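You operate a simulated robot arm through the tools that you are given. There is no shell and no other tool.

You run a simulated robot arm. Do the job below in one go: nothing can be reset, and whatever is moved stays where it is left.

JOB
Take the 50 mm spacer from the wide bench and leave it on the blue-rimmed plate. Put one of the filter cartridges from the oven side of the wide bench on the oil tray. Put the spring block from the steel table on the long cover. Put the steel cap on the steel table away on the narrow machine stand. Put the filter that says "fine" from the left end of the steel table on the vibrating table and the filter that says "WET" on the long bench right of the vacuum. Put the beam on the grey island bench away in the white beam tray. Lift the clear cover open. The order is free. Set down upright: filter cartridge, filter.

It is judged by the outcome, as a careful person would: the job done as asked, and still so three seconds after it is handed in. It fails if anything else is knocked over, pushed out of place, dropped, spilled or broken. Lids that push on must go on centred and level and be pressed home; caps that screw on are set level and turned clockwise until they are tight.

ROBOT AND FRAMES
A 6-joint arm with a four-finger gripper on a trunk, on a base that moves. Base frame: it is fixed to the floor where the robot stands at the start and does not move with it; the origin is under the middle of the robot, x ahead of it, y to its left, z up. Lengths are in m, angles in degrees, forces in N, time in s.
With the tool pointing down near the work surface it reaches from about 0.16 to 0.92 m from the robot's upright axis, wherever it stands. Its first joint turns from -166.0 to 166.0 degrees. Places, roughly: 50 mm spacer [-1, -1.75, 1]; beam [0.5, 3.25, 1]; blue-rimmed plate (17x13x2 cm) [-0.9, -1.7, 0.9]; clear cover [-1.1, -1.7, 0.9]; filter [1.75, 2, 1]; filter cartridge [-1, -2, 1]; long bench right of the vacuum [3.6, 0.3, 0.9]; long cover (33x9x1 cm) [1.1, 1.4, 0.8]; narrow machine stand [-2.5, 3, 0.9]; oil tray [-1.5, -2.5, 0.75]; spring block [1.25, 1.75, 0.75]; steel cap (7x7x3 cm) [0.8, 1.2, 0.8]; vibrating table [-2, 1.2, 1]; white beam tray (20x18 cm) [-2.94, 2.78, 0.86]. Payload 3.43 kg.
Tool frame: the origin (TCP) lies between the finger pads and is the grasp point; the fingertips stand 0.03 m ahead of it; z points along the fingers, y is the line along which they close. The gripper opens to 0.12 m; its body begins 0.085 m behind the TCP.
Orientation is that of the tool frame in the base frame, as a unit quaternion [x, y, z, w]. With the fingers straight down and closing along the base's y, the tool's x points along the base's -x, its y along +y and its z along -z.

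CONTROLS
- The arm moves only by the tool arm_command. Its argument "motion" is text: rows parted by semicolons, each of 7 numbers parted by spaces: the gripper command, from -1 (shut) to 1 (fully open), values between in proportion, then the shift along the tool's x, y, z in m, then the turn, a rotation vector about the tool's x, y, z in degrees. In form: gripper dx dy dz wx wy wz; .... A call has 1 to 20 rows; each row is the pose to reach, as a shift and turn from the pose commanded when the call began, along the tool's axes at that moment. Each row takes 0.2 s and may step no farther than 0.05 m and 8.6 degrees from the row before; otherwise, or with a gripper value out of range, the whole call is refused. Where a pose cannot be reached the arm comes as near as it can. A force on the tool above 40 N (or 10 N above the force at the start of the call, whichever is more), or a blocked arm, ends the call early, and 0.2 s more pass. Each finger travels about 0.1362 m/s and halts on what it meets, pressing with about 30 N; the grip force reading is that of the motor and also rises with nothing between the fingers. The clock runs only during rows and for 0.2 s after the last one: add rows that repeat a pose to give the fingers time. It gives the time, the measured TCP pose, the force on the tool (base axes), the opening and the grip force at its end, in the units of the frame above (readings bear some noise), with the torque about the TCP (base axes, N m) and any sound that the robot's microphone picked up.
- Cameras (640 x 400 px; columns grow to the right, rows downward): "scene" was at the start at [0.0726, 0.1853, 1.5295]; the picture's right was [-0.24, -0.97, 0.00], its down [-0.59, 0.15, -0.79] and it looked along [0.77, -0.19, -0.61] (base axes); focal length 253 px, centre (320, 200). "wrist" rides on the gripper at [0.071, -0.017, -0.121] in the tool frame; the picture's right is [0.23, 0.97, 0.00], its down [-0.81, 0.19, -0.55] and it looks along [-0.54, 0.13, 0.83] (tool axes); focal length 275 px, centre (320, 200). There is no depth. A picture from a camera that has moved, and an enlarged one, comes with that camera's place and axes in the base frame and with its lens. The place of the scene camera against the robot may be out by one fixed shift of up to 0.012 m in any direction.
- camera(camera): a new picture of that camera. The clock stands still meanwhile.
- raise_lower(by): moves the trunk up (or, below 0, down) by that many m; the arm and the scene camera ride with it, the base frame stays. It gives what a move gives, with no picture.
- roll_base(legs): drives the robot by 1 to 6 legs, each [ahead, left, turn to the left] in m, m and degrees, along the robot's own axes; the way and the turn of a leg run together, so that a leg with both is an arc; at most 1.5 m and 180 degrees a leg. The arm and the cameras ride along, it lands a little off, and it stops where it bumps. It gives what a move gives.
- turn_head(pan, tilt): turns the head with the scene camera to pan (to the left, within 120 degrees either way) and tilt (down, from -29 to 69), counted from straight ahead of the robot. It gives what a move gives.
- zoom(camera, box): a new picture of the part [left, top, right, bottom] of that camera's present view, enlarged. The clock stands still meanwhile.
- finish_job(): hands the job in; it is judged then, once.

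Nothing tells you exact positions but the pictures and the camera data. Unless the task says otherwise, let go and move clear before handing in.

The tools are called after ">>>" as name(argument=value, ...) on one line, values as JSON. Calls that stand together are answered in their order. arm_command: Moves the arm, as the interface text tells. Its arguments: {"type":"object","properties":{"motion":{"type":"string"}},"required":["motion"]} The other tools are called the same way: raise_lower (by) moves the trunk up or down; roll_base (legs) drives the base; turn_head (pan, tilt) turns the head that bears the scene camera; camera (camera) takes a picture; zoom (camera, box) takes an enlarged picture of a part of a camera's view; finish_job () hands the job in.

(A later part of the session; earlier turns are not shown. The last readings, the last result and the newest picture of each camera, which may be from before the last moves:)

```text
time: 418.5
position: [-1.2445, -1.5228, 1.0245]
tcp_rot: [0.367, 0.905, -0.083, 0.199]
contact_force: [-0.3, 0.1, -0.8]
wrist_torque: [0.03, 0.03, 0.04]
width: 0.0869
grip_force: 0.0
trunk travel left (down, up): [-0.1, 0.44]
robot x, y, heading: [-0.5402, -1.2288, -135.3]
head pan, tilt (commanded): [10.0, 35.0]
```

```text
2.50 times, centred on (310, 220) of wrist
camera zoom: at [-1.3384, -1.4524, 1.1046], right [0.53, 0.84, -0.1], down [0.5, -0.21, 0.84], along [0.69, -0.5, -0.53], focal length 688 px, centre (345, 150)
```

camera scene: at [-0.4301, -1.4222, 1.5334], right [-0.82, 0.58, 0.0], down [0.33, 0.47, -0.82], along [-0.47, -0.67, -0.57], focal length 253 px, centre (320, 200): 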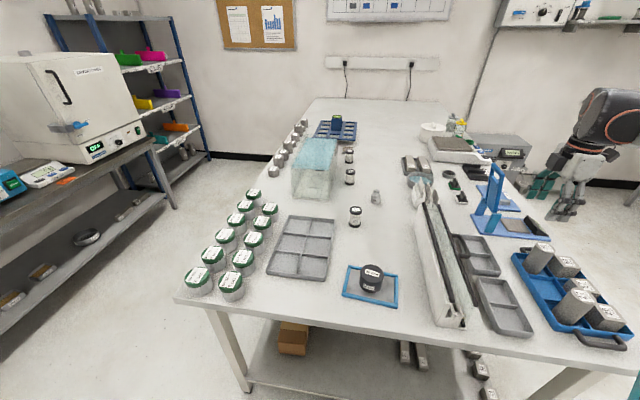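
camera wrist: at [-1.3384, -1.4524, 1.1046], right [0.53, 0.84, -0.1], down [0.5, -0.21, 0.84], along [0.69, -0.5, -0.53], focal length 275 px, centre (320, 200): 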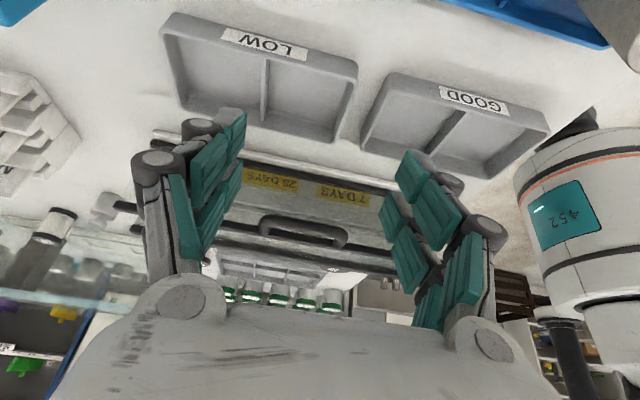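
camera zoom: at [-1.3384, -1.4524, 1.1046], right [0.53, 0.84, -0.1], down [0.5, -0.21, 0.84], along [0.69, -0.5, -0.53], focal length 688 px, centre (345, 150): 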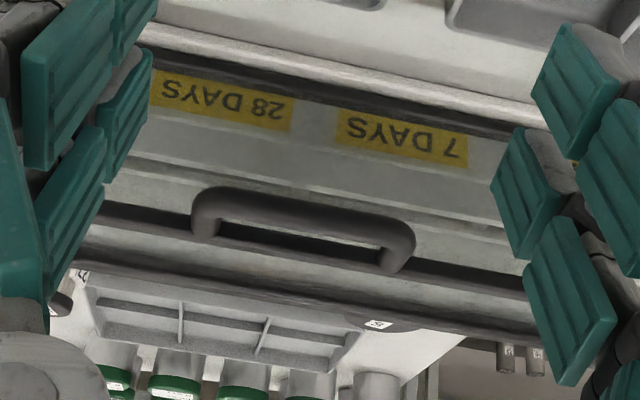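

The cover looks like a clear hood hinged along the left top bar, with the D-handle sticking out on the right free edge. I'll straighten the wrist and line the fingers' closing axis across the handle bar.

>>> arm_command(motion="0 -0.01 0 -0.022 0 5 0; 0 -0.02 0 -0.044 0 10 0; 0 -0.03 0 -0.066 0 15 0; 0 -0.04 0 -0.088 0 20 0; 0 -0.0507 0 -0.1088 0 25 0; 0 -0.0507 0 -0.1088 0 25 0")

>>> arm_command(motion="-0.3 0 0 0 0 0 8; -0.3 0 0 0 0 0 16; -0.3 0 0 0 0 0 24; -0.3 0 0 0 0 0 32; -0.3 0 0 0 0 0 40; -0.3 0 0 0 0 0 48; -0.3 0 0 0 0 0 56; -0.3 0 0 0 0 0 64; -0.3 0 0 0 0 0 72; -0.3 0 0 0 0 0 80; -0.3 0 0 0 0 0 88.5; -0.3 0 0 0 0 0 88.5")

>>> camera(camera="wrist")

```text
time: 419.9
position: [-1.2436, -1.522, 1.1465]
tcp_rot: [0.376, 0.927, -0.002, -0.003]
contact_force: [-0.2, -0.3, 0.4]
wrist_torque: [0.02, 0.02, -0.03]
width: 0.0599
grip_force: 0.1
trunk travel left (down, up): [-0.1, 0.44]
robot x, y, heading: [-0.5441, -1.2258, -135.1]
head pan, tilt (commanded): [10.0, 35.0]
```

```text
time: 422.5
position: [-1.2445, -1.5224, 1.1465]
tcp_rot: [0.917, 0.399, -0.002, 0.0]
contact_force: [-1.0, 0.4, 0.1]
wrist_torque: [0.0, -0.01, 0.04]
width: 0.0421
grip_force: 0.0
trunk travel left (down, up): [-0.1, 0.44]
robot x, y, heading: [-0.541, -1.2266, -135.5]
head pan, tilt (commanded): [10.0, 35.0]
```

```text
taken
camera wrist: at [-1.2076, -1.4564, 1.2667], right [0.87, -0.49, 0.0], down [-0.41, -0.72, 0.56], along [-0.28, -0.48, -0.83], focal length 275 px, centre (320, 200)
```

wrist: 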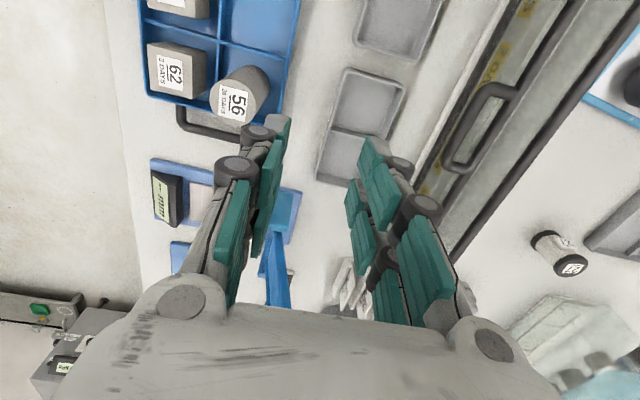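

Now tilting the gripper about 45° so the fingers can take the handle bar from above and the right.

>>> arm_command(motion="-0.3 0.001 0.01 0.013 -7.5 0 0; -0.3 0.002 0.02 0.026 -15 0 0; -0.3 0.003 0.03 0.039 -22.5 0 0; -0.3 0.004 0.04 0.052 -30 0 0; -0.3 0.005 0.05 0.065 -37.5 0 0; -0.3 0.0058 0.0598 0.0775 -45 0 0; -0.3 0.0058 0.0598 0.0775 -45 0 0")

>>> camera(camera="wrist")

>>> camera(camera="scene")

```text
time: 424.1
position: [-1.1982, -1.5595, 1.0676]
tcp_rot: [0.846, 0.37, 0.152, 0.352]
contact_force: [-0.3, 0.6, -0.3]
wrist_torque: [0.02, -0.02, 0.02]
width: 0.0421
grip_force: 0.0
trunk travel left (down, up): [-0.1, 0.44]
robot x, y, heading: [-0.5444, -1.2291, -135.1]
head pan, tilt (commanded): [10.0, 35.0]
```

```text
taken
camera wrist: at [-1.2202, -1.4388, 1.1406], right [0.66, -0.3, 0.69], down [-0.74, -0.42, 0.53], along [0.13, -0.86, -0.5], focal length 275 px, centre (320, 200)
```

wrist: 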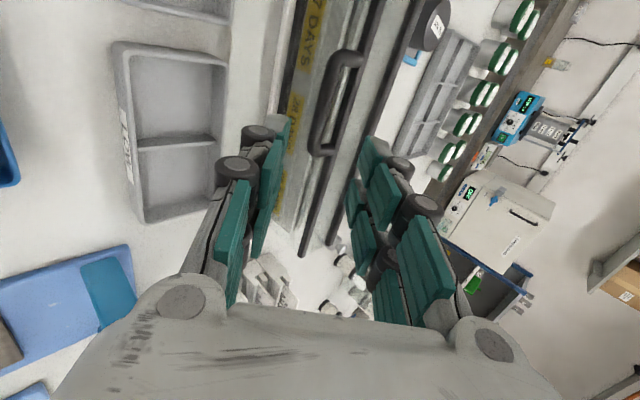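

```text
taken
camera scene: at [-0.4301, -1.4221, 1.5334], right [-0.82, 0.58, 0.0], down [0.33, 0.47, -0.82], along [-0.47, -0.67, -0.57], focal length 253 px, centre (320, 200)
```

scene: 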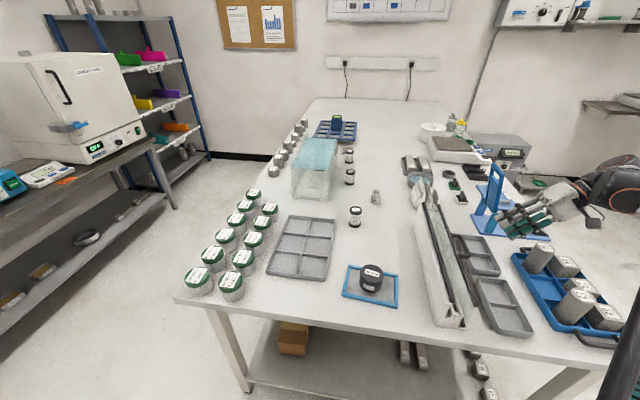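

The tilted view is good. I'll zoom in on the handle.

>>> zoom(camera="wrist", box=[240, 0, 440, 200])

```text
2.00 times, centred on (340, 100) of wrist
camera zoom: at [-1.2202, -1.4388, 1.1406], right [0.66, -0.3, 0.69], down [-0.74, -0.42, 0.53], along [0.13, -0.86, -0.5], focal length 551 px, centre (280, 400)
```

zoom: 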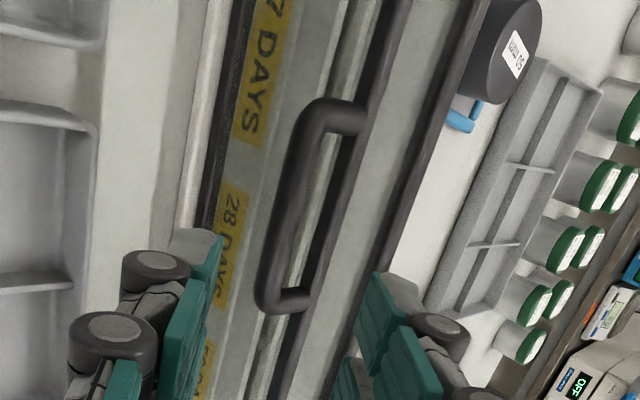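

The handle bar lies on the tool axis, about 0.14 m ahead. Approaching along the finger direction.

>>> arm_command(motion="-0.45 0.003 0.001 0.035 0 0 0; -0.45 0.006 0.0016 0.07 0 0 0; -0.45 0.006 0.0016 0.095 0 0 0; -0.45 0.006 0.0016 0.095 0 0 0")

>>> camera(camera="wrist")

>>> zoom(camera="wrist", box=[230, 60, 430, 220])

```text
time: 425.1
position: [-1.1422, -1.6008, 1.0006]
tcp_rot: [0.847, 0.371, 0.151, 0.35]
contact_force: [0.5, -0.2, -0.1]
wrist_torque: [0.0, -0.01, 0.0]
width: 0.0329
grip_force: 0.1
trunk travel left (down, up): [-0.1, 0.44]
robot x, y, heading: [-0.5433, -1.2276, -135.2]
head pan, tilt (commanded): [10.0, 35.0]
```

```text
taken
camera wrist: at [-1.1648, -1.4804, 1.0733], right [0.66, -0.3, 0.69], down [-0.74, -0.42, 0.53], along [0.13, -0.86, -0.5], focal length 275 px, centre (320, 200)
```

wrist: 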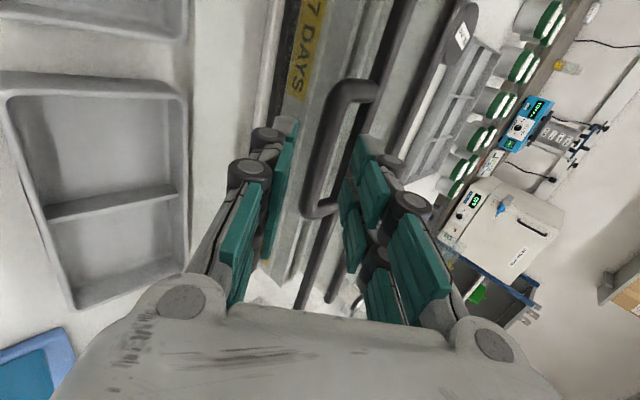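

```text
2.50 times, centred on (330, 140) of wrist
camera zoom: at [-1.1648, -1.4804, 1.0733], right [0.66, -0.3, 0.69], down [-0.74, -0.42, 0.53], along [0.13, -0.86, -0.5], focal length 688 px, centre (295, 350)
```

zoom: 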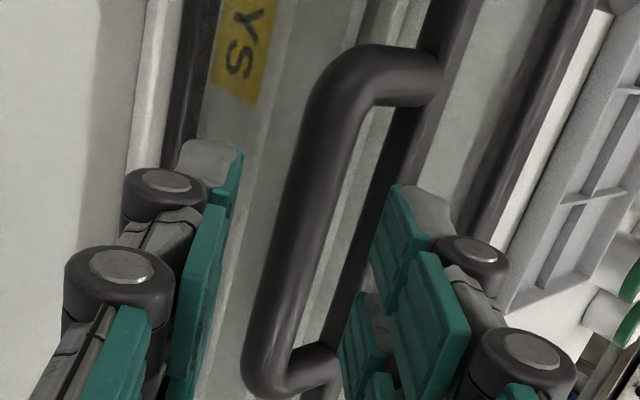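

The bar is centred between the fingers. Advancing the last bit and closing loosely around it.

>>> arm_command(motion="-0.45 0 0.001 0.015 0 0 0; -0.45 0 0.001 0.027 0 0 0; -0.45 0 0.001 0.027 0 0 0; -0.65 0 0.001 0.027 0 0 0; -0.65 0 0.001 0.027 0 0 0")

>>> camera(camera="wrist")

>>> zoom(camera="wrist", box=[230, 60, 430, 220])

```text
time: 426.3
position: [-1.1273, -1.6145, 0.9837]
tcp_rot: [0.846, 0.371, 0.152, 0.351]
contact_force: [0.3, 0.3, 1.3]
wrist_torque: [0.02, 0.01, 0.0]
width: 0.0212
grip_force: 0.0
trunk travel left (down, up): [-0.1, 0.44]
robot x, y, heading: [-0.5402, -1.2307, -135.1]
head pan, tilt (commanded): [10.0, 35.0]
```

```text
taken
camera wrist: at [-1.1509, -1.4943, 1.0569], right [0.66, -0.3, 0.69], down [-0.74, -0.42, 0.53], along [0.13, -0.86, -0.5], focal length 275 px, centre (320, 200)
```

wrist: 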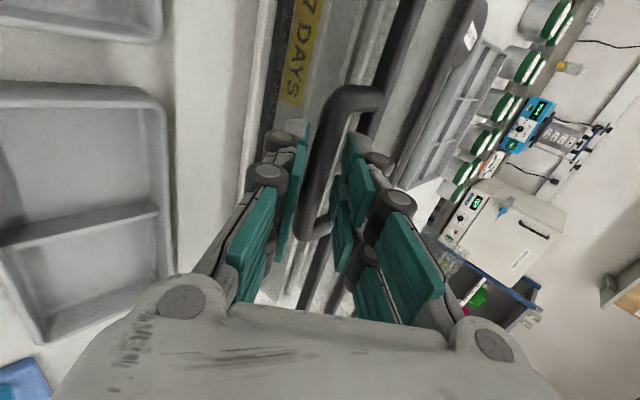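

```text
2.50 times, centred on (330, 140) of wrist
camera zoom: at [-1.1509, -1.4943, 1.0569], right [0.66, -0.3, 0.69], down [-0.74, -0.42, 0.53], along [0.13, -0.86, -0.5], focal length 688 px, centre (295, 350)
```

zoom: 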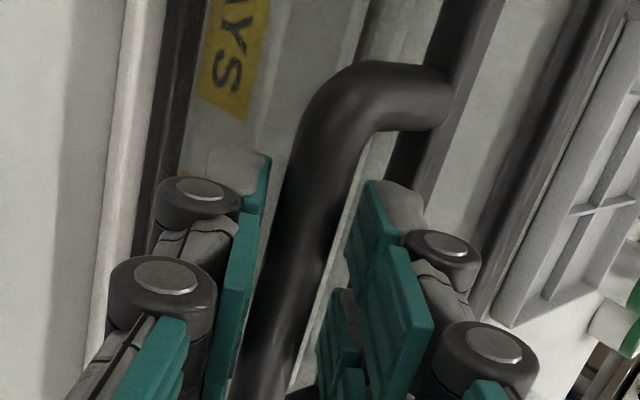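

Now a small test lift along the arc about the left hinge bar.

>>> arm_command(motion="-0.65 0 0.0076 -0.0055 5 0 0; -0.65 0 0.0157 -0.0103 10 0 0; -0.65 0 0.0157 -0.0103 10 0 0")

>>> camera(camera="wrist")

>>> zoom(camera="scene", box=[395, 160, 545, 340])

```text
time: 427.1
position: [-1.1275, -1.6145, 1.0022]
tcp_rot: [0.874, 0.381, 0.118, 0.276]
contact_force: [-11.1, 10.8, 1.4]
wrist_torque: [0.53, 0.23, -0.4]
width: 0.0278
grip_force: 5.8
trunk travel left (down, up): [-0.1, 0.44]
robot x, y, heading: [-0.5415, -1.2295, -135.1]
head pan, tilt (commanded): [10.0, 35.0]
```

```text
taken
camera wrist: at [-1.139, -1.5041, 1.0918], right [0.74, -0.37, 0.56], down [-0.67, -0.48, 0.57], along [0.06, -0.79, -0.61], focal length 275 px, centre (320, 200)
```

wrist: 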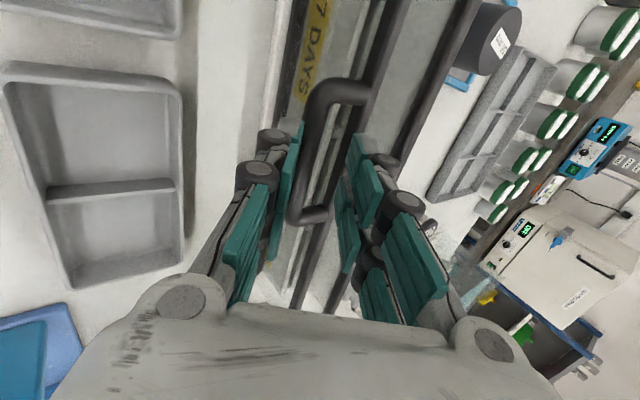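

```text
2.22 times, centred on (470, 250) of scene
camera zoom: at [-0.4308, -1.4209, 1.5337], right [-0.82, 0.58, 0.0], down [0.33, 0.47, -0.82], along [-0.47, -0.67, -0.57], focal length 562 px, centre (-13, 89)
```

zoom: 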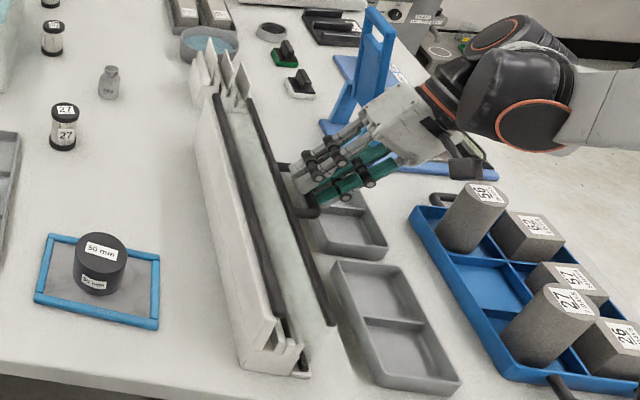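

The bar didn't follow and slid towards the fingertips. I'll look closely before trying differently.

>>> zoom(camera="wrist", box=[230, 40, 430, 220])

>>> zoom(camera="scene", box=[420, 190, 500, 260])

```text
2.22 times, centred on (330, 130) of wrist
camera zoom: at [-1.139, -1.5041, 1.0918], right [0.74, -0.37, 0.56], down [-0.67, -0.48, 0.57], along [0.06, -0.79, -0.61], focal length 612 px, centre (298, 356)
```

zoom: 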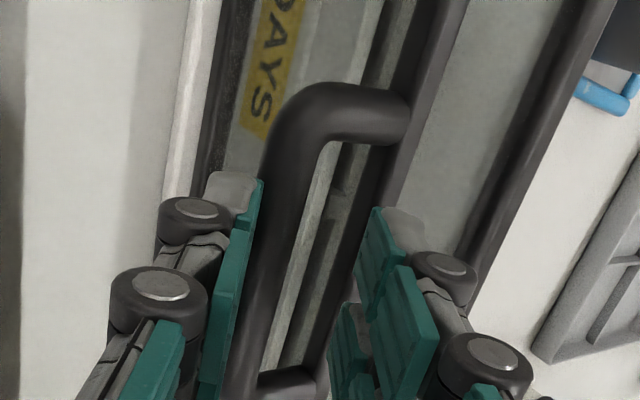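

```text
5.71 times, centred on (460, 225) of scene
camera zoom: at [-0.4308, -1.4209, 1.5337], right [-0.82, 0.58, 0.0], down [0.33, 0.47, -0.82], along [-0.47, -0.67, -0.57], focal length 1444 px, centre (-480, 57)
```

zoom: 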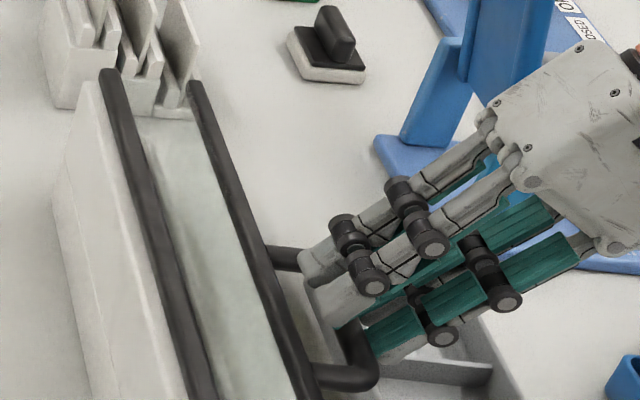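

The bar was touching only the lower finger. I'll go back to the 45° position and take a firm grip on the bar instead of a loose cage.

>>> arm_command(motion="-0.45 0 -0.007 0.006 -5 0 0; -0.45 0 -0.0137 0.0129 -10 0 0; -0.45 0 -0.0137 0.0129 -10 0 0; -0.45 0 -0.0137 0.0159 -10 0 0; -0.45 0 -0.0137 0.0159 -10 0 0")

>>> zoom(camera="wrist", box=[230, 60, 430, 220])

```text
time: 428.3
position: [-1.1266, -1.6152, 0.9816]
tcp_rot: [0.846, 0.371, 0.151, 0.351]
contact_force: [0.3, 0.7, 0.1]
wrist_torque: [0.02, 0.0, 0.05]
width: 0.0331
grip_force: 0.0
trunk travel left (down, up): [-0.1, 0.44]
robot x, y, heading: [-0.543, -1.2269, -135.1]
head pan, tilt (commanded): [10.0, 35.0]
```

```text
2.50 times, centred on (330, 140) of wrist
camera zoom: at [-1.1494, -1.4957, 1.0548], right [0.66, -0.3, 0.69], down [-0.74, -0.42, 0.53], along [0.13, -0.86, -0.5], focal length 688 px, centre (295, 350)
```

zoom: 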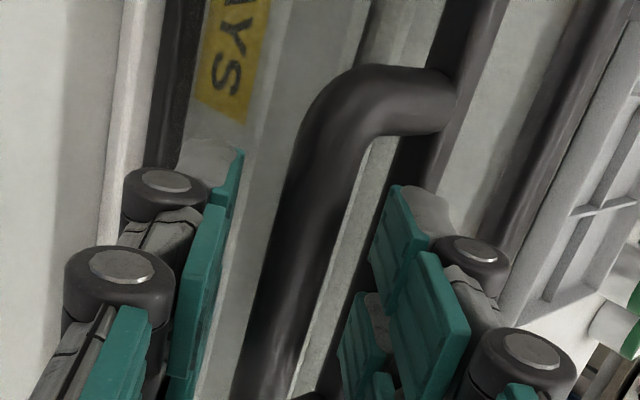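

>>> arm_command(motion="-0.8 0 0 0 0 0 0; -1 0 0 0 0 0 0; -1 0 0 0 0 0 0; -1 0 0 0 0 0 0")

>>> zoom(camera="wrist", box=[230, 60, 430, 220])

```text
time: 429.3
position: [-1.1281, -1.6156, 0.9804]
tcp_rot: [0.847, 0.37, 0.152, 0.35]
contact_force: [2.8, 4.9, -12.8]
wrist_torque: [0.67, -0.44, -1.1]
width: 0.0133
grip_force: 44.9
trunk travel left (down, up): [-0.1, 0.44]
robot x, y, heading: [-0.5452, -1.2286, -135.3]
head pan, tilt (commanded): [10.0, 35.0]
```

```text
2.50 times, centred on (330, 140) of wrist
camera zoom: at [-1.1498, -1.4954, 1.0543], right [0.66, -0.3, 0.69], down [-0.74, -0.42, 0.53], along [0.13, -0.86, -0.5], focal length 688 px, centre (295, 350)
```

zoom: 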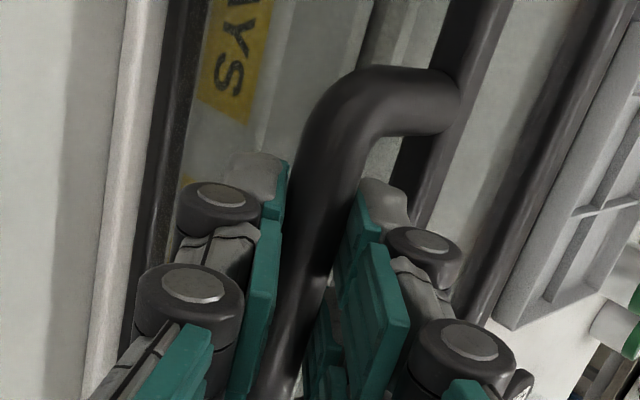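

Gripped firmly at 13 mm. Trying a 6° lift along the arc.

>>> arm_command(motion="-1 0 0.0045 -0.0033 3 0 0; -1 0 0.009 -0.0066 6 0 0; -1 0 0.009 -0.0066 6 0 0")

>>> zoom(camera="wrist", box=[230, 60, 430, 220])

>>> zoom(camera="scene", box=[420, 190, 500, 260])

```text
time: 429.6
position: [-1.1274, -1.6171, 0.9828]
tcp_rot: [0.854, 0.373, 0.145, 0.332]
contact_force: [-2.7, -1.7, -12.1]
wrist_torque: [0.59, -0.23, -1.0]
width: 0.0135
grip_force: 45.4
trunk travel left (down, up): [-0.1, 0.44]
robot x, y, heading: [-0.5412, -1.2247, -135.2]
head pan, tilt (commanded): [10.0, 35.0]
stopped in row 1: the force on the tool passed its limit at 47 N (the readings are from after the stop); the commanded pose is now the measured one
```

```text
2.50 times, centred on (330, 140) of wrist
camera zoom: at [-1.1475, -1.4978, 1.0589], right [0.68, -0.32, 0.66], down [-0.72, -0.44, 0.54], along [0.12, -0.84, -0.53], focal length 688 px, centre (295, 350)
```

zoom: 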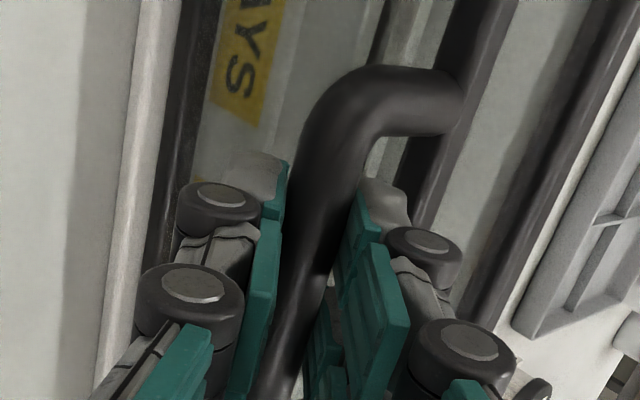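

```text
5.71 times, centred on (460, 225) of scene
camera zoom: at [-0.4308, -1.4229, 1.5334], right [-0.82, 0.58, 0.0], down [0.33, 0.47, -0.82], along [-0.47, -0.67, -0.57], focal length 1444 px, centre (-480, 57)
```

zoom: 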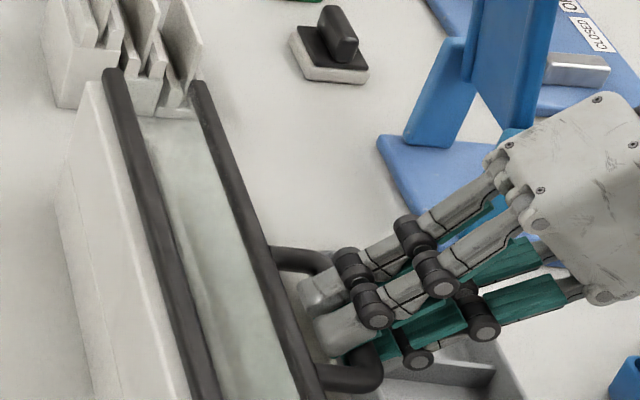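

The tool did move up a little with no lasting force rise. I'll try much slower increments.

>>> arm_command(motion="-1 0 0.0007 -0.0007 0 0 0; -1 0 0.0013 -0.0015 0 0 0; -1 0 0.002 -0.0022 0 0 0; -1 0 0.002 -0.0022 0 0 0")

```text
time: 430.3
position: [-1.1271, -1.6165, 0.981]
tcp_rot: [0.855, 0.372, 0.145, 0.33]
contact_force: [-4.1, -5.0, -15.7]
wrist_torque: [0.3, 0.13, -1.22]
width: 0.0135
grip_force: 44.9
trunk travel left (down, up): [-0.1, 0.44]
robot x, y, heading: [-0.5412, -1.2239, -135.3]
head pan, tilt (commanded): [10.0, 35.0]
stopped in row 3: the force on the tool passed its limit at 43 N (the readings are from after the stop); the commanded pose is now the measured one
```

The bar is not following upwards. I'll let go, back off and inspect the end of the unit closely to understand the hinge.

>>> arm_command(motion="-0.6 0 0 0 0 0 0; -0.45 0 0 0 0 0 0; -0.45 0 0 -0.04 0 0 0; -0.45 0 0 -0.085 0 0 0; -0.45 0 0 -0.13 0 0 0; -0.45 0 0 -0.13 0 0 0")

>>> zoom(camera="wrist", box=[220, 0, 460, 200])

>>> zoom(camera="scene", box=[440, 280, 490, 335])

>>> zoom(camera="scene", box=[405, 175, 465, 225])

```text
time: 431.7
position: [-1.1901, -1.5576, 1.0797]
tcp_rot: [0.854, 0.374, 0.145, 0.332]
contact_force: [0.7, 0.4, 0.1]
wrist_torque: [-0.02, 0.01, 0.02]
width: 0.0329
grip_force: 0.1
trunk travel left (down, up): [-0.1, 0.44]
robot x, y, heading: [-0.544, -1.2258, -135.4]
head pan, tilt (commanded): [10.0, 35.0]
```

```text
2.00 times, centred on (340, 100) of wrist
camera zoom: at [-1.2114, -1.4389, 1.1571], right [0.68, -0.32, 0.66], down [-0.72, -0.44, 0.54], along [0.12, -0.84, -0.53], focal length 551 px, centre (280, 400)
```

zoom: 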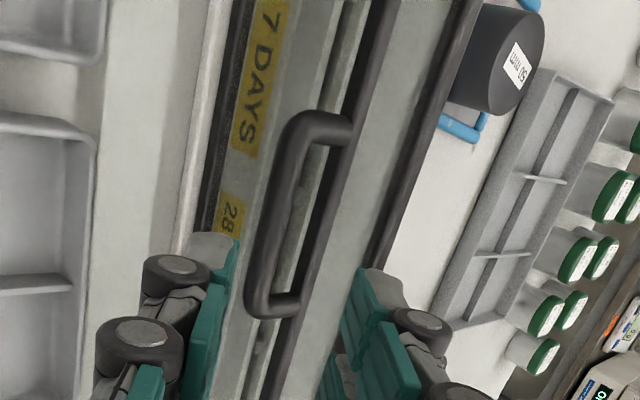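

```text
7.27 times, centred on (465, 308) of scene
camera zoom: at [-0.4295, -1.4217, 1.5334], right [-0.82, 0.58, 0.0], down [0.33, 0.47, -0.82], along [-0.47, -0.67, -0.57], focal length 1838 px, centre (-734, -582)
```

zoom: 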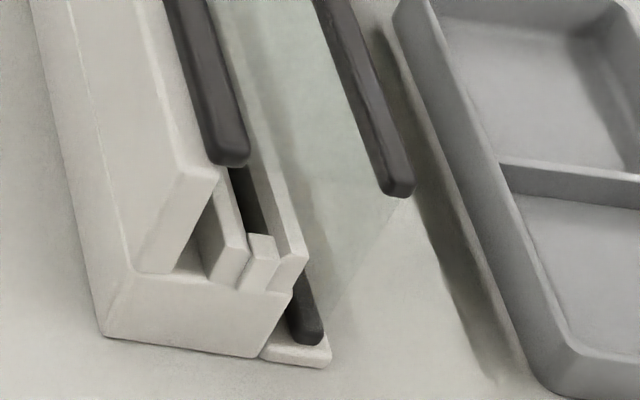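

```text
8.00 times, centred on (435, 200) of scene
camera zoom: at [-0.4295, -1.4217, 1.5334], right [-0.82, 0.58, 0.0], down [0.33, 0.47, -0.82], along [-0.47, -0.67, -0.57], focal length 2022 px, centre (-600, 200)
```

zoom: 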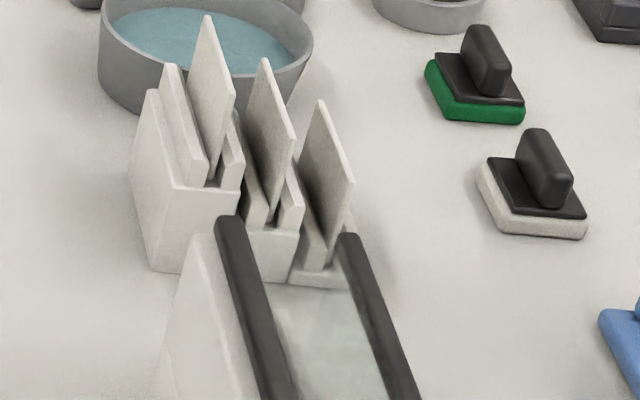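

>>> zoom(camera="scene", box=[450, 285, 485, 325])

>>> zoom(camera="scene", box=[418, 190, 448, 220])

```text
10.00 times, centred on (468, 305) of scene
camera zoom: at [-0.4295, -1.4217, 1.5334], right [-0.82, 0.58, 0.0], down [0.33, 0.47, -0.82], along [-0.47, -0.67, -0.57], focal length 2527 px, centre (-1155, -850)
```

zoom: 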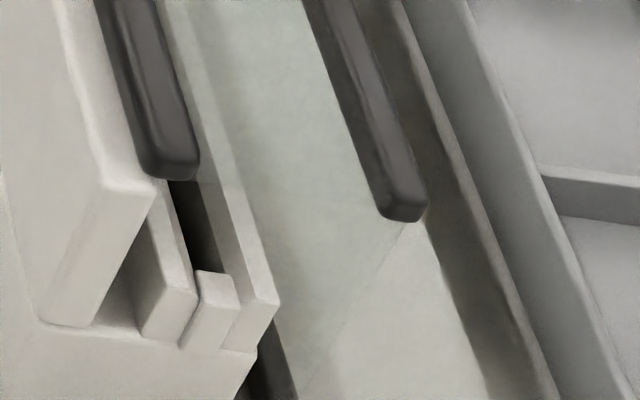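

```text
13.33 times, centred on (433, 205) of scene
camera zoom: at [-0.4295, -1.4217, 1.5334], right [-0.82, 0.58, 0.0], down [0.33, 0.47, -0.82], along [-0.47, -0.67, -0.57], focal length 3369 px, centre (-1187, 133)
```

zoom: 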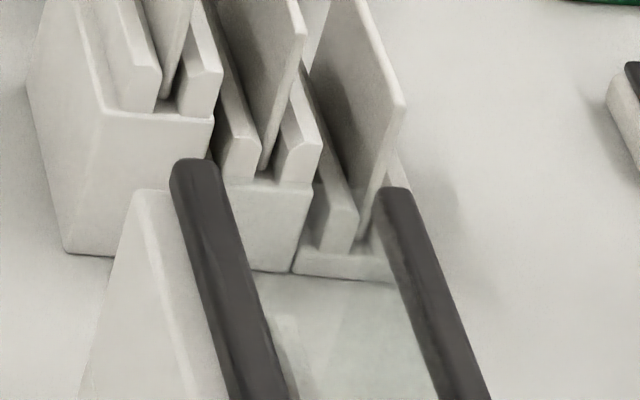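

The hood appears to have a top panel from the left bar to the free bar. My earlier grip may have been binding on the free bar, so I'll try hooking just the lower finger under the handle with the gripper opened wider.

>>> arm_command(motion="0 -0.001 0.001 0.025 -4 0 0; 0 -0.0015 0.002 0.05 -8 0 0; 0 -0.0015 0.0026 0.0713 -10 0 0; 0 -0.0015 0.0026 0.0713 -10 0 0")

>>> camera(camera="wrist")

>>> zoom(camera="wrist", box=[220, 0, 460, 200])

```text
time: 432.7
position: [-1.1547, -1.5922, 1.0274]
tcp_rot: [0.822, 0.359, 0.177, 0.405]
contact_force: [0.4, -0.1, 0.4]
wrist_torque: [-0.01, 0.0, 0.0]
width: 0.0602
grip_force: 0.1
trunk travel left (down, up): [-0.1, 0.44]
robot x, y, heading: [-0.5422, -1.2274, -135.5]
head pan, tilt (commanded): [10.0, 35.0]
```

```text
taken
camera wrist: at [-1.1836, -1.4657, 1.087], right [0.59, -0.23, 0.77], down [-0.79, -0.38, 0.49], along [0.18, -0.9, -0.41], focal length 275 px, centre (320, 200)
```

wrist: 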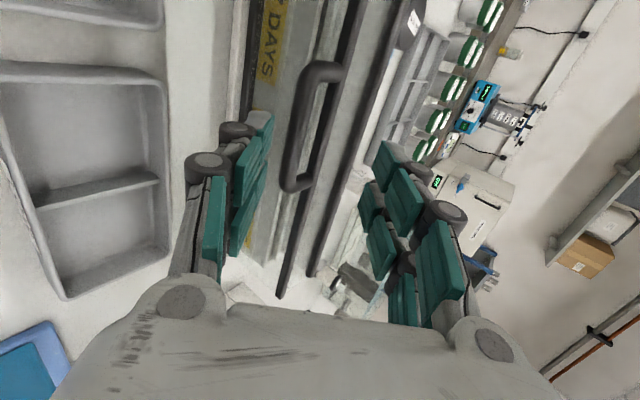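

```text
2.00 times, centred on (340, 100) of wrist
camera zoom: at [-1.1836, -1.4657, 1.087], right [0.59, -0.23, 0.77], down [-0.79, -0.38, 0.49], along [0.18, -0.9, -0.41], focal length 551 px, centre (280, 400)
```

zoom: 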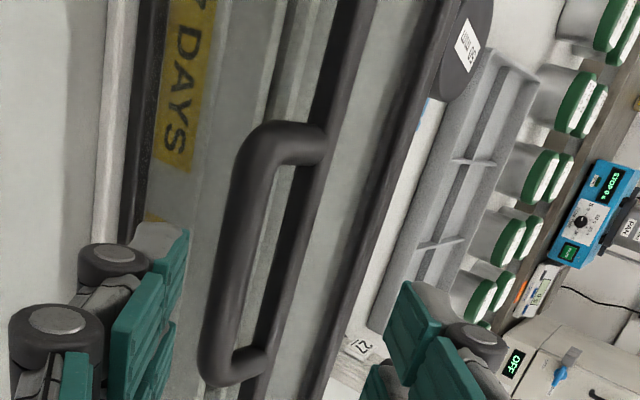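

>>> arm_command(motion="0 0 0 0.03 0 0 0; 0 0 0 0.058 0 0 0; 0 0 0 0.058 0 0 0")

>>> camera(camera="wrist")

>>> zoom(camera="scene", box=[420, 180, 520, 270])

```text
time: 433.5
position: [-1.1221, -1.6218, 0.9929]
tcp_rot: [0.821, 0.36, 0.177, 0.406]
contact_force: [0.2, 0.4, -0.9]
wrist_torque: [0.0, -0.03, 0.01]
width: 0.0601
grip_force: 0.1
trunk travel left (down, up): [-0.1, 0.44]
robot x, y, heading: [-0.5423, -1.2277, -135.0]
head pan, tilt (commanded): [10.0, 35.0]
```

```text
taken
camera wrist: at [-1.151, -1.4954, 1.0533], right [0.59, -0.23, 0.77], down [-0.79, -0.38, 0.49], along [0.18, -0.9, -0.41], focal length 275 px, centre (320, 200)
```

wrist: 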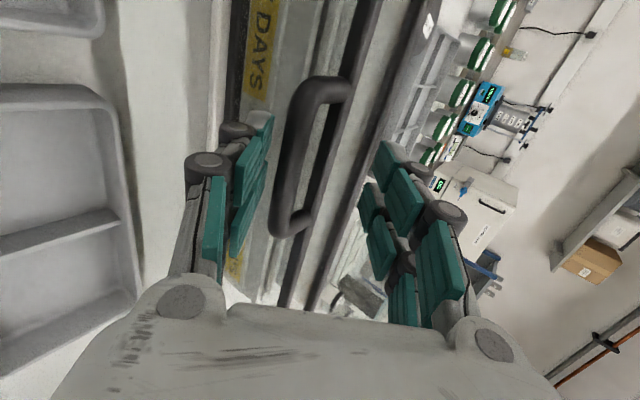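

```text
4.44 times, centred on (470, 225) of scene
camera zoom: at [-0.4294, -1.4223, 1.5333], right [-0.82, 0.58, 0.0], down [0.33, 0.47, -0.82], along [-0.47, -0.67, -0.57], focal length 1123 px, centre (-347, 89)
```

zoom: 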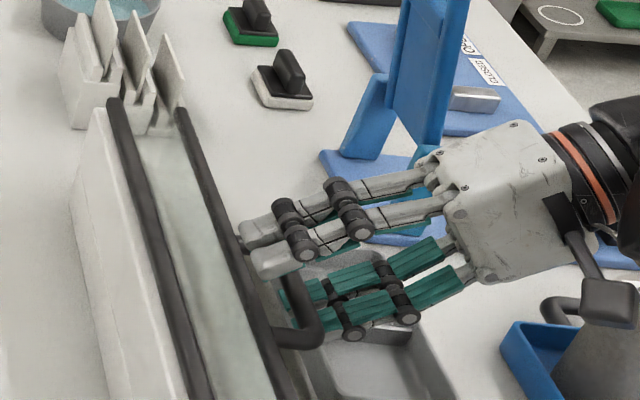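

The lower fingers are under the handle. Raising straight up a little.

>>> arm_command(motion="0 0 0.0024 -0.0018 0 0 0; 0 0 0.0047 -0.0037 0 0 0; 0 0 0.0071 -0.0055 0 0 0; 0 0 0.0095 -0.0074 0 0 0; 0 0 0.0095 -0.0074 0 0 0")

>>> camera(camera="wrist")

>>> zoom(camera="scene", box=[420, 180, 520, 270])

```text
time: 434.7
position: [-1.1221, -1.6211, 1.0056]
tcp_rot: [0.822, 0.358, 0.178, 0.405]
contact_force: [-3.0, 2.1, -10.7]
wrist_torque: [0.26, -0.06, -0.13]
width: 0.0653
grip_force: 4.1
trunk travel left (down, up): [-0.1, 0.44]
robot x, y, heading: [-0.5437, -1.2295, -135.3]
head pan, tilt (commanded): [10.0, 35.0]
```

```text
taken
camera wrist: at [-1.1512, -1.4948, 1.0651], right [0.59, -0.23, 0.77], down [-0.79, -0.38, 0.49], along [0.18, -0.9, -0.41], focal length 275 px, centre (320, 200)
```

wrist: 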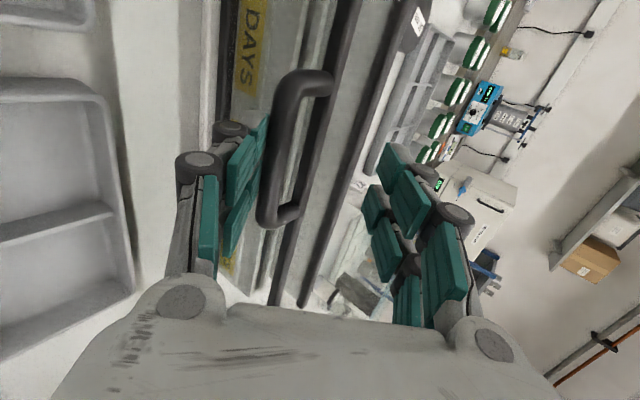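

```text
4.44 times, centred on (470, 225) of scene
camera zoom: at [-0.4306, -1.4223, 1.5333], right [-0.82, 0.58, 0.0], down [0.33, 0.47, -0.82], along [-0.47, -0.67, -0.57], focal length 1123 px, centre (-347, 89)
```

zoom: 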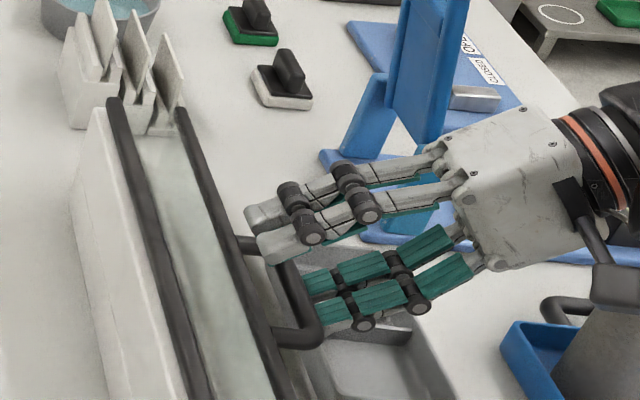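

The finger is pressing up with about 11 N and the cover hasn't moved visibly. I'll hold to see whether it creeps up.

>>> arm_command(motion="0 0 0 0 0 0 0; 0 0 0 0 0 0 0; 0 0 0 0 0 0 0; 0 0 0 0 0 0 0; 0 0 0 0 0 0 0; 0 0 0 0 0 0 0; 0 0 0 0 0 0 0; 0 0 0 0 0 0 0; 0 0 0 0 0 0 0; 0 0 0 0 0 0 0")

>>> zoom(camera="scene", box=[420, 180, 520, 270])

```text
time: 436.9
position: [-1.1222, -1.6202, 1.0052]
tcp_rot: [0.821, 0.359, 0.178, 0.406]
contact_force: [-3.2, 3.9, -10.6]
wrist_torque: [0.35, -0.04, -0.07]
width: 0.0659
grip_force: 5.2
trunk travel left (down, up): [-0.1, 0.44]
robot x, y, heading: [-0.5434, -1.2276, -135.1]
head pan, tilt (commanded): [10.0, 35.0]
```

```text
4.44 times, centred on (470, 225) of scene
camera zoom: at [-0.4306, -1.4222, 1.5334], right [-0.82, 0.58, 0.0], down [0.33, 0.47, -0.82], along [-0.47, -0.67, -0.57], focal length 1123 px, centre (-347, 89)
```

zoom: 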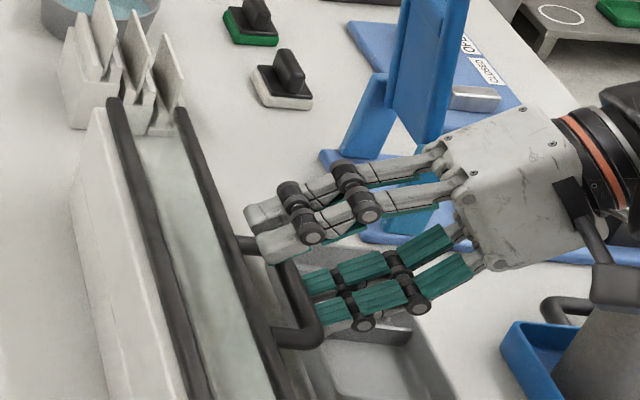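

Static. I'll increase the upward push gradually and watch.

>>> arm_command(motion="0 0 0.002 -0.0015 0 0 0; 0 0 0.004 -0.003 0 0 0; 0 0 0.006 -0.0046 0 0 0; 0 0 0.0079 -0.0061 0 0 0; 0 0 0.0079 -0.0061 0 0 0")

>>> zoom(camera="scene", box=[420, 180, 520, 270])

>>> camera(camera="wrist")

```text
time: 438.1
position: [-1.1231, -1.619, 1.0164]
tcp_rot: [0.821, 0.358, 0.178, 0.406]
contact_force: [-18.1, 12.6, -1.7]
wrist_torque: [0.65, 0.65, -0.39]
width: 0.0712
grip_force: 10.4
trunk travel left (down, up): [-0.1, 0.44]
robot x, y, heading: [-0.5424, -1.228, -135.3]
head pan, tilt (commanded): [10.0, 35.0]
```

```text
4.44 times, centred on (470, 225) of scene
camera zoom: at [-0.4317, -1.4208, 1.5338], right [-0.82, 0.58, 0.0], down [0.33, 0.47, -0.82], along [-0.47, -0.67, -0.57], focal length 1123 px, centre (-347, 89)
```

zoom: 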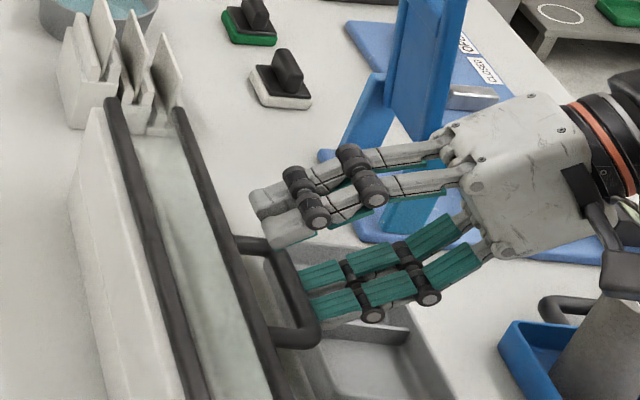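

```text
taken
camera wrist: at [-1.1526, -1.4934, 1.0753], right [0.59, -0.23, 0.77], down [-0.79, -0.38, 0.49], along [0.18, -0.9, -0.4], focal length 275 px, centre (320, 200)
```

wrist: 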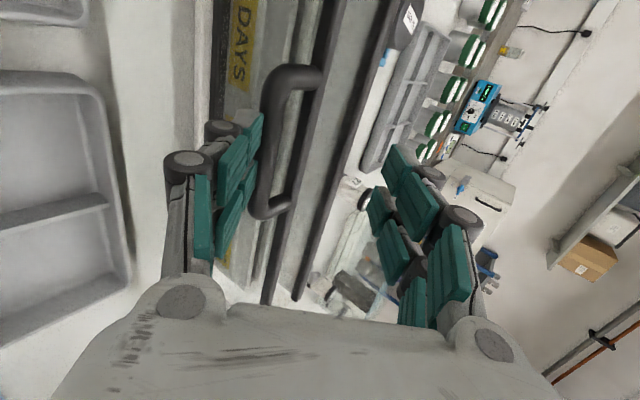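

The push only wedged against the bar. I'll re-centre and take a firm pinch on the bar at this steeper tilt, well clear of the free bar, and test directions gently.

>>> arm_command(motion="0 0 -0.015 0.0115 0 0 0; 0 0 -0.0364 0.0125 0 0 0; 0 0 -0.0364 0.0125 0 0 0")

>>> zoom(camera="wrist", box=[200, 40, 440, 220])

```text
time: 438.9
position: [-1.131, -1.6139, 0.9775]
tcp_rot: [0.821, 0.36, 0.178, 0.406]
contact_force: [-0.9, 0.4, -0.1]
wrist_torque: [-0.03, -0.04, -0.02]
width: 0.06
grip_force: 0.1
trunk travel left (down, up): [-0.1, 0.44]
robot x, y, heading: [-0.5434, -1.2268, -135.2]
head pan, tilt (commanded): [10.0, 35.0]
```

```text
2.22 times, centred on (320, 130) of wrist
camera zoom: at [-1.1594, -1.4879, 1.0382], right [0.59, -0.23, 0.77], down [-0.79, -0.38, 0.49], along [0.18, -0.9, -0.41], focal length 612 px, centre (320, 356)
```

zoom: 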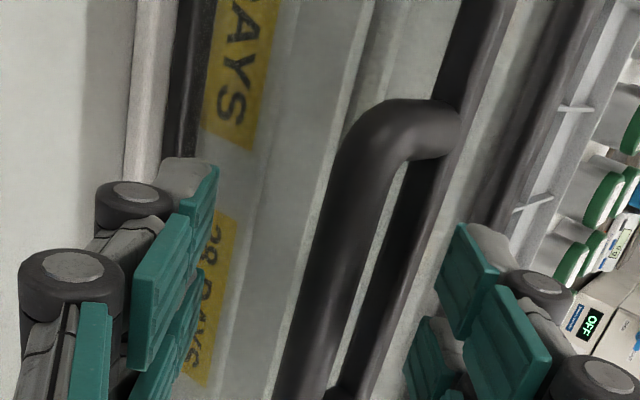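

>>> arm_command(motion="-0.6 0 0 0 0 0 0; -1 0 0 0 0 0 0; -1 0 0 0 0 0 0; -1 0 0 0 0 0 0")

>>> zoom(camera="wrist", box=[200, 40, 440, 220])

>>> zoom(camera="scene", box=[420, 180, 520, 270])

```text
time: 439.9
position: [-1.1305, -1.6147, 0.9776]
tcp_rot: [0.821, 0.361, 0.177, 0.405]
contact_force: [0.3, -1.5, 3.0]
wrist_torque: [0.6, -0.79, -0.29]
width: 0.0134
grip_force: 44.7
trunk travel left (down, up): [-0.1, 0.44]
robot x, y, heading: [-0.5422, -1.2274, -135.1]
head pan, tilt (commanded): [10.0, 35.0]
```

```text
2.22 times, centred on (320, 130) of wrist
camera zoom: at [-1.1594, -1.4876, 1.0386], right [0.59, -0.23, 0.77], down [-0.79, -0.38, 0.49], along [0.18, -0.9, -0.41], focal length 612 px, centre (320, 356)
```

zoom: 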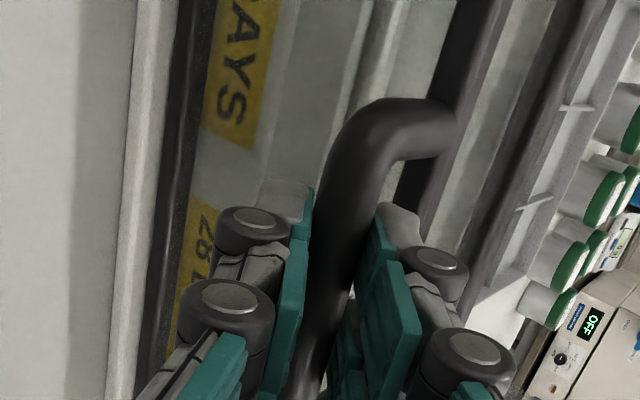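

```text
4.44 times, centred on (470, 225) of scene
camera zoom: at [-0.4294, -1.4221, 1.5334], right [-0.82, 0.58, 0.0], down [0.33, 0.47, -0.82], along [-0.47, -0.67, -0.57], focal length 1123 px, centre (-347, 89)
```

zoom: 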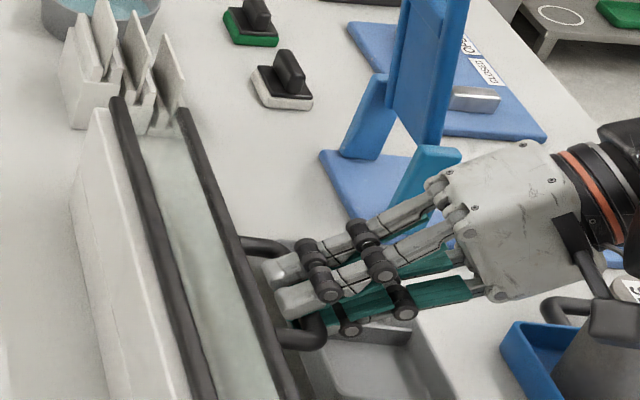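

Good grip with almost no net force. Testing: up by 2 mm.

>>> arm_command(motion="-1 0 0.0008 -0.0006 0 0 0; -1 0 0.0016 -0.0012 0 0 0; -1 0 0.0016 -0.0012 0 0 0")

```text
time: 440.7
position: [-1.129, -1.6146, 0.9784]
tcp_rot: [0.822, 0.359, 0.178, 0.404]
contact_force: [17.1, -0.5, -29.4]
wrist_torque: [0.47, -0.09, -0.93]
width: 0.0132
grip_force: 45.7
trunk travel left (down, up): [-0.1, 0.44]
robot x, y, heading: [-0.542, -1.2259, -135.0]
head pan, tilt (commanded): [10.0, 35.0]
```

Very stiff upwards. Testing an outward pull (to the right) by 2 mm instead.

>>> arm_command(motion="-1 0 -0.0016 0.0012 0 0 0; -1 0 -0.0022 0.0004 0 0 0; -1 0 -0.0028 -0.0004 0 0 0; -1 0 -0.0028 -0.0004 0 0 0")

```text
time: 441.7
position: [-1.1299, -1.6132, 0.9787]
tcp_rot: [0.822, 0.359, 0.177, 0.405]
contact_force: [11.9, -1.7, -19.1]
wrist_torque: [0.71, -0.66, -0.06]
width: 0.0132
grip_force: 45.2
trunk travel left (down, up): [-0.1, 0.44]
robot x, y, heading: [-0.5477, -1.23, -135.2]
head pan, tilt (commanded): [10.0, 35.0]
```

>>> arm_command(motion="-1 0 -0.0009 -0.0012 0 0 0; -1 0 -0.0018 -0.0024 0 0 0; -1 0 -0.0018 -0.0024 0 0 0")

```text
time: 442.5
position: [-1.1343, -1.6116, 0.9794]
tcp_rot: [0.821, 0.359, 0.179, 0.405]
contact_force: [22.0, 0.6, -31.4]
wrist_torque: [0.75, -0.39, -0.17]
width: 0.0132
grip_force: 44.9
trunk travel left (down, up): [-0.1, 0.44]
robot x, y, heading: [-0.5428, -1.2272, -135.4]
head pan, tilt (commanded): [10.0, 35.0]
```

>>> zoom(camera="scene", box=[405, 175, 465, 225])

>>> zoom(camera="scene", box=[440, 280, 490, 335])

```text
8.00 times, centred on (435, 200) of scene
camera zoom: at [-0.4294, -1.4234, 1.5331], right [-0.82, 0.58, 0.0], down [0.33, 0.47, -0.82], along [-0.47, -0.67, -0.57], focal length 2022 px, centre (-600, 200)
```

zoom: 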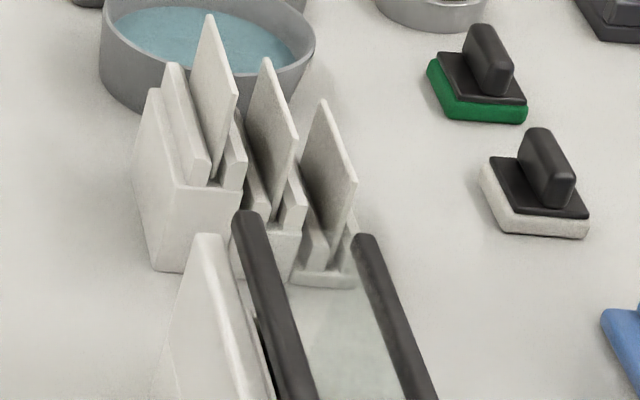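

```text
7.27 times, centred on (465, 308) of scene
camera zoom: at [-0.4294, -1.4234, 1.5331], right [-0.82, 0.58, 0.0], down [0.33, 0.47, -0.82], along [-0.47, -0.67, -0.57], focal length 1838 px, centre (-734, -582)
```

zoom: 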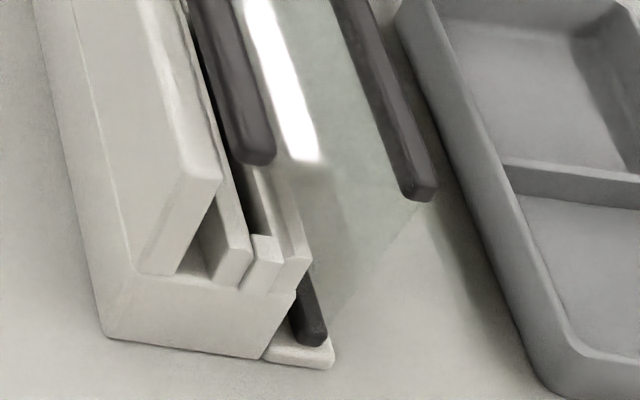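

Now I see it: the left bar and free bar both swung right while the bottom bar stayed put, so the cover hinges along the bottom right edge and opens outward. I'll follow that arc with the handle: right and slightly down.

>>> arm_command(motion="-1 0 -0.0035 -0.0005 0 0 0; -1 0 -0.007 -0.0015 0 0 0; -1 0 -0.01 -0.003 0 0 0; -1 0 -0.0131 -0.0045 0 0 0; -1 0 -0.0131 -0.0045 0 0 0")

>>> zoom(camera="scene", box=[405, 175, 495, 335])

>>> zoom(camera="scene", box=[440, 280, 490, 335])

```text
time: 443.7
position: [-1.141, -1.6016, 0.9727]
tcp_rot: [0.822, 0.359, 0.177, 0.405]
contact_force: [10.6, 0.5, -8.9]
wrist_torque: [0.36, -0.42, -0.32]
width: 0.0132
grip_force: 44.7
trunk travel left (down, up): [-0.1, 0.44]
robot x, y, heading: [-0.5417, -1.2287, -135.3]
head pan, tilt (commanded): [10.0, 35.0]
```

```text
2.50 times, centred on (450, 255) of scene
camera zoom: at [-0.4292, -1.4224, 1.5333], right [-0.82, 0.58, 0.0], down [0.33, 0.47, -0.82], along [-0.47, -0.67, -0.57], focal length 632 px, centre (-5, 62)
```

zoom: 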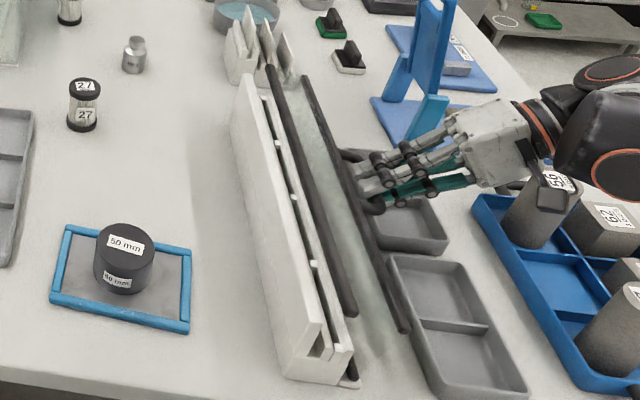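

```text
7.27 times, centred on (465, 308) of scene
camera zoom: at [-0.4292, -1.4224, 1.5333], right [-0.82, 0.58, 0.0], down [0.33, 0.47, -0.82], along [-0.47, -0.67, -0.57], focal length 1838 px, centre (-734, -582)
```

zoom: 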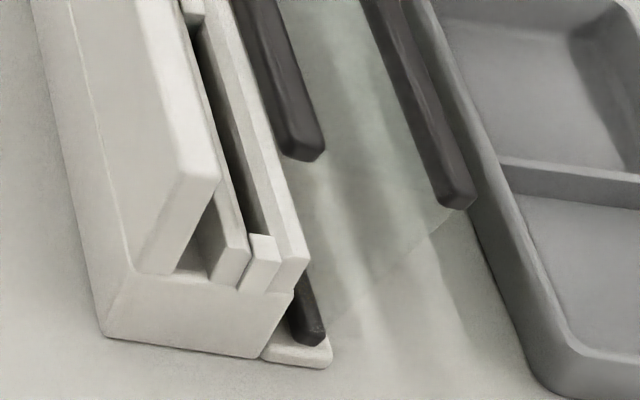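

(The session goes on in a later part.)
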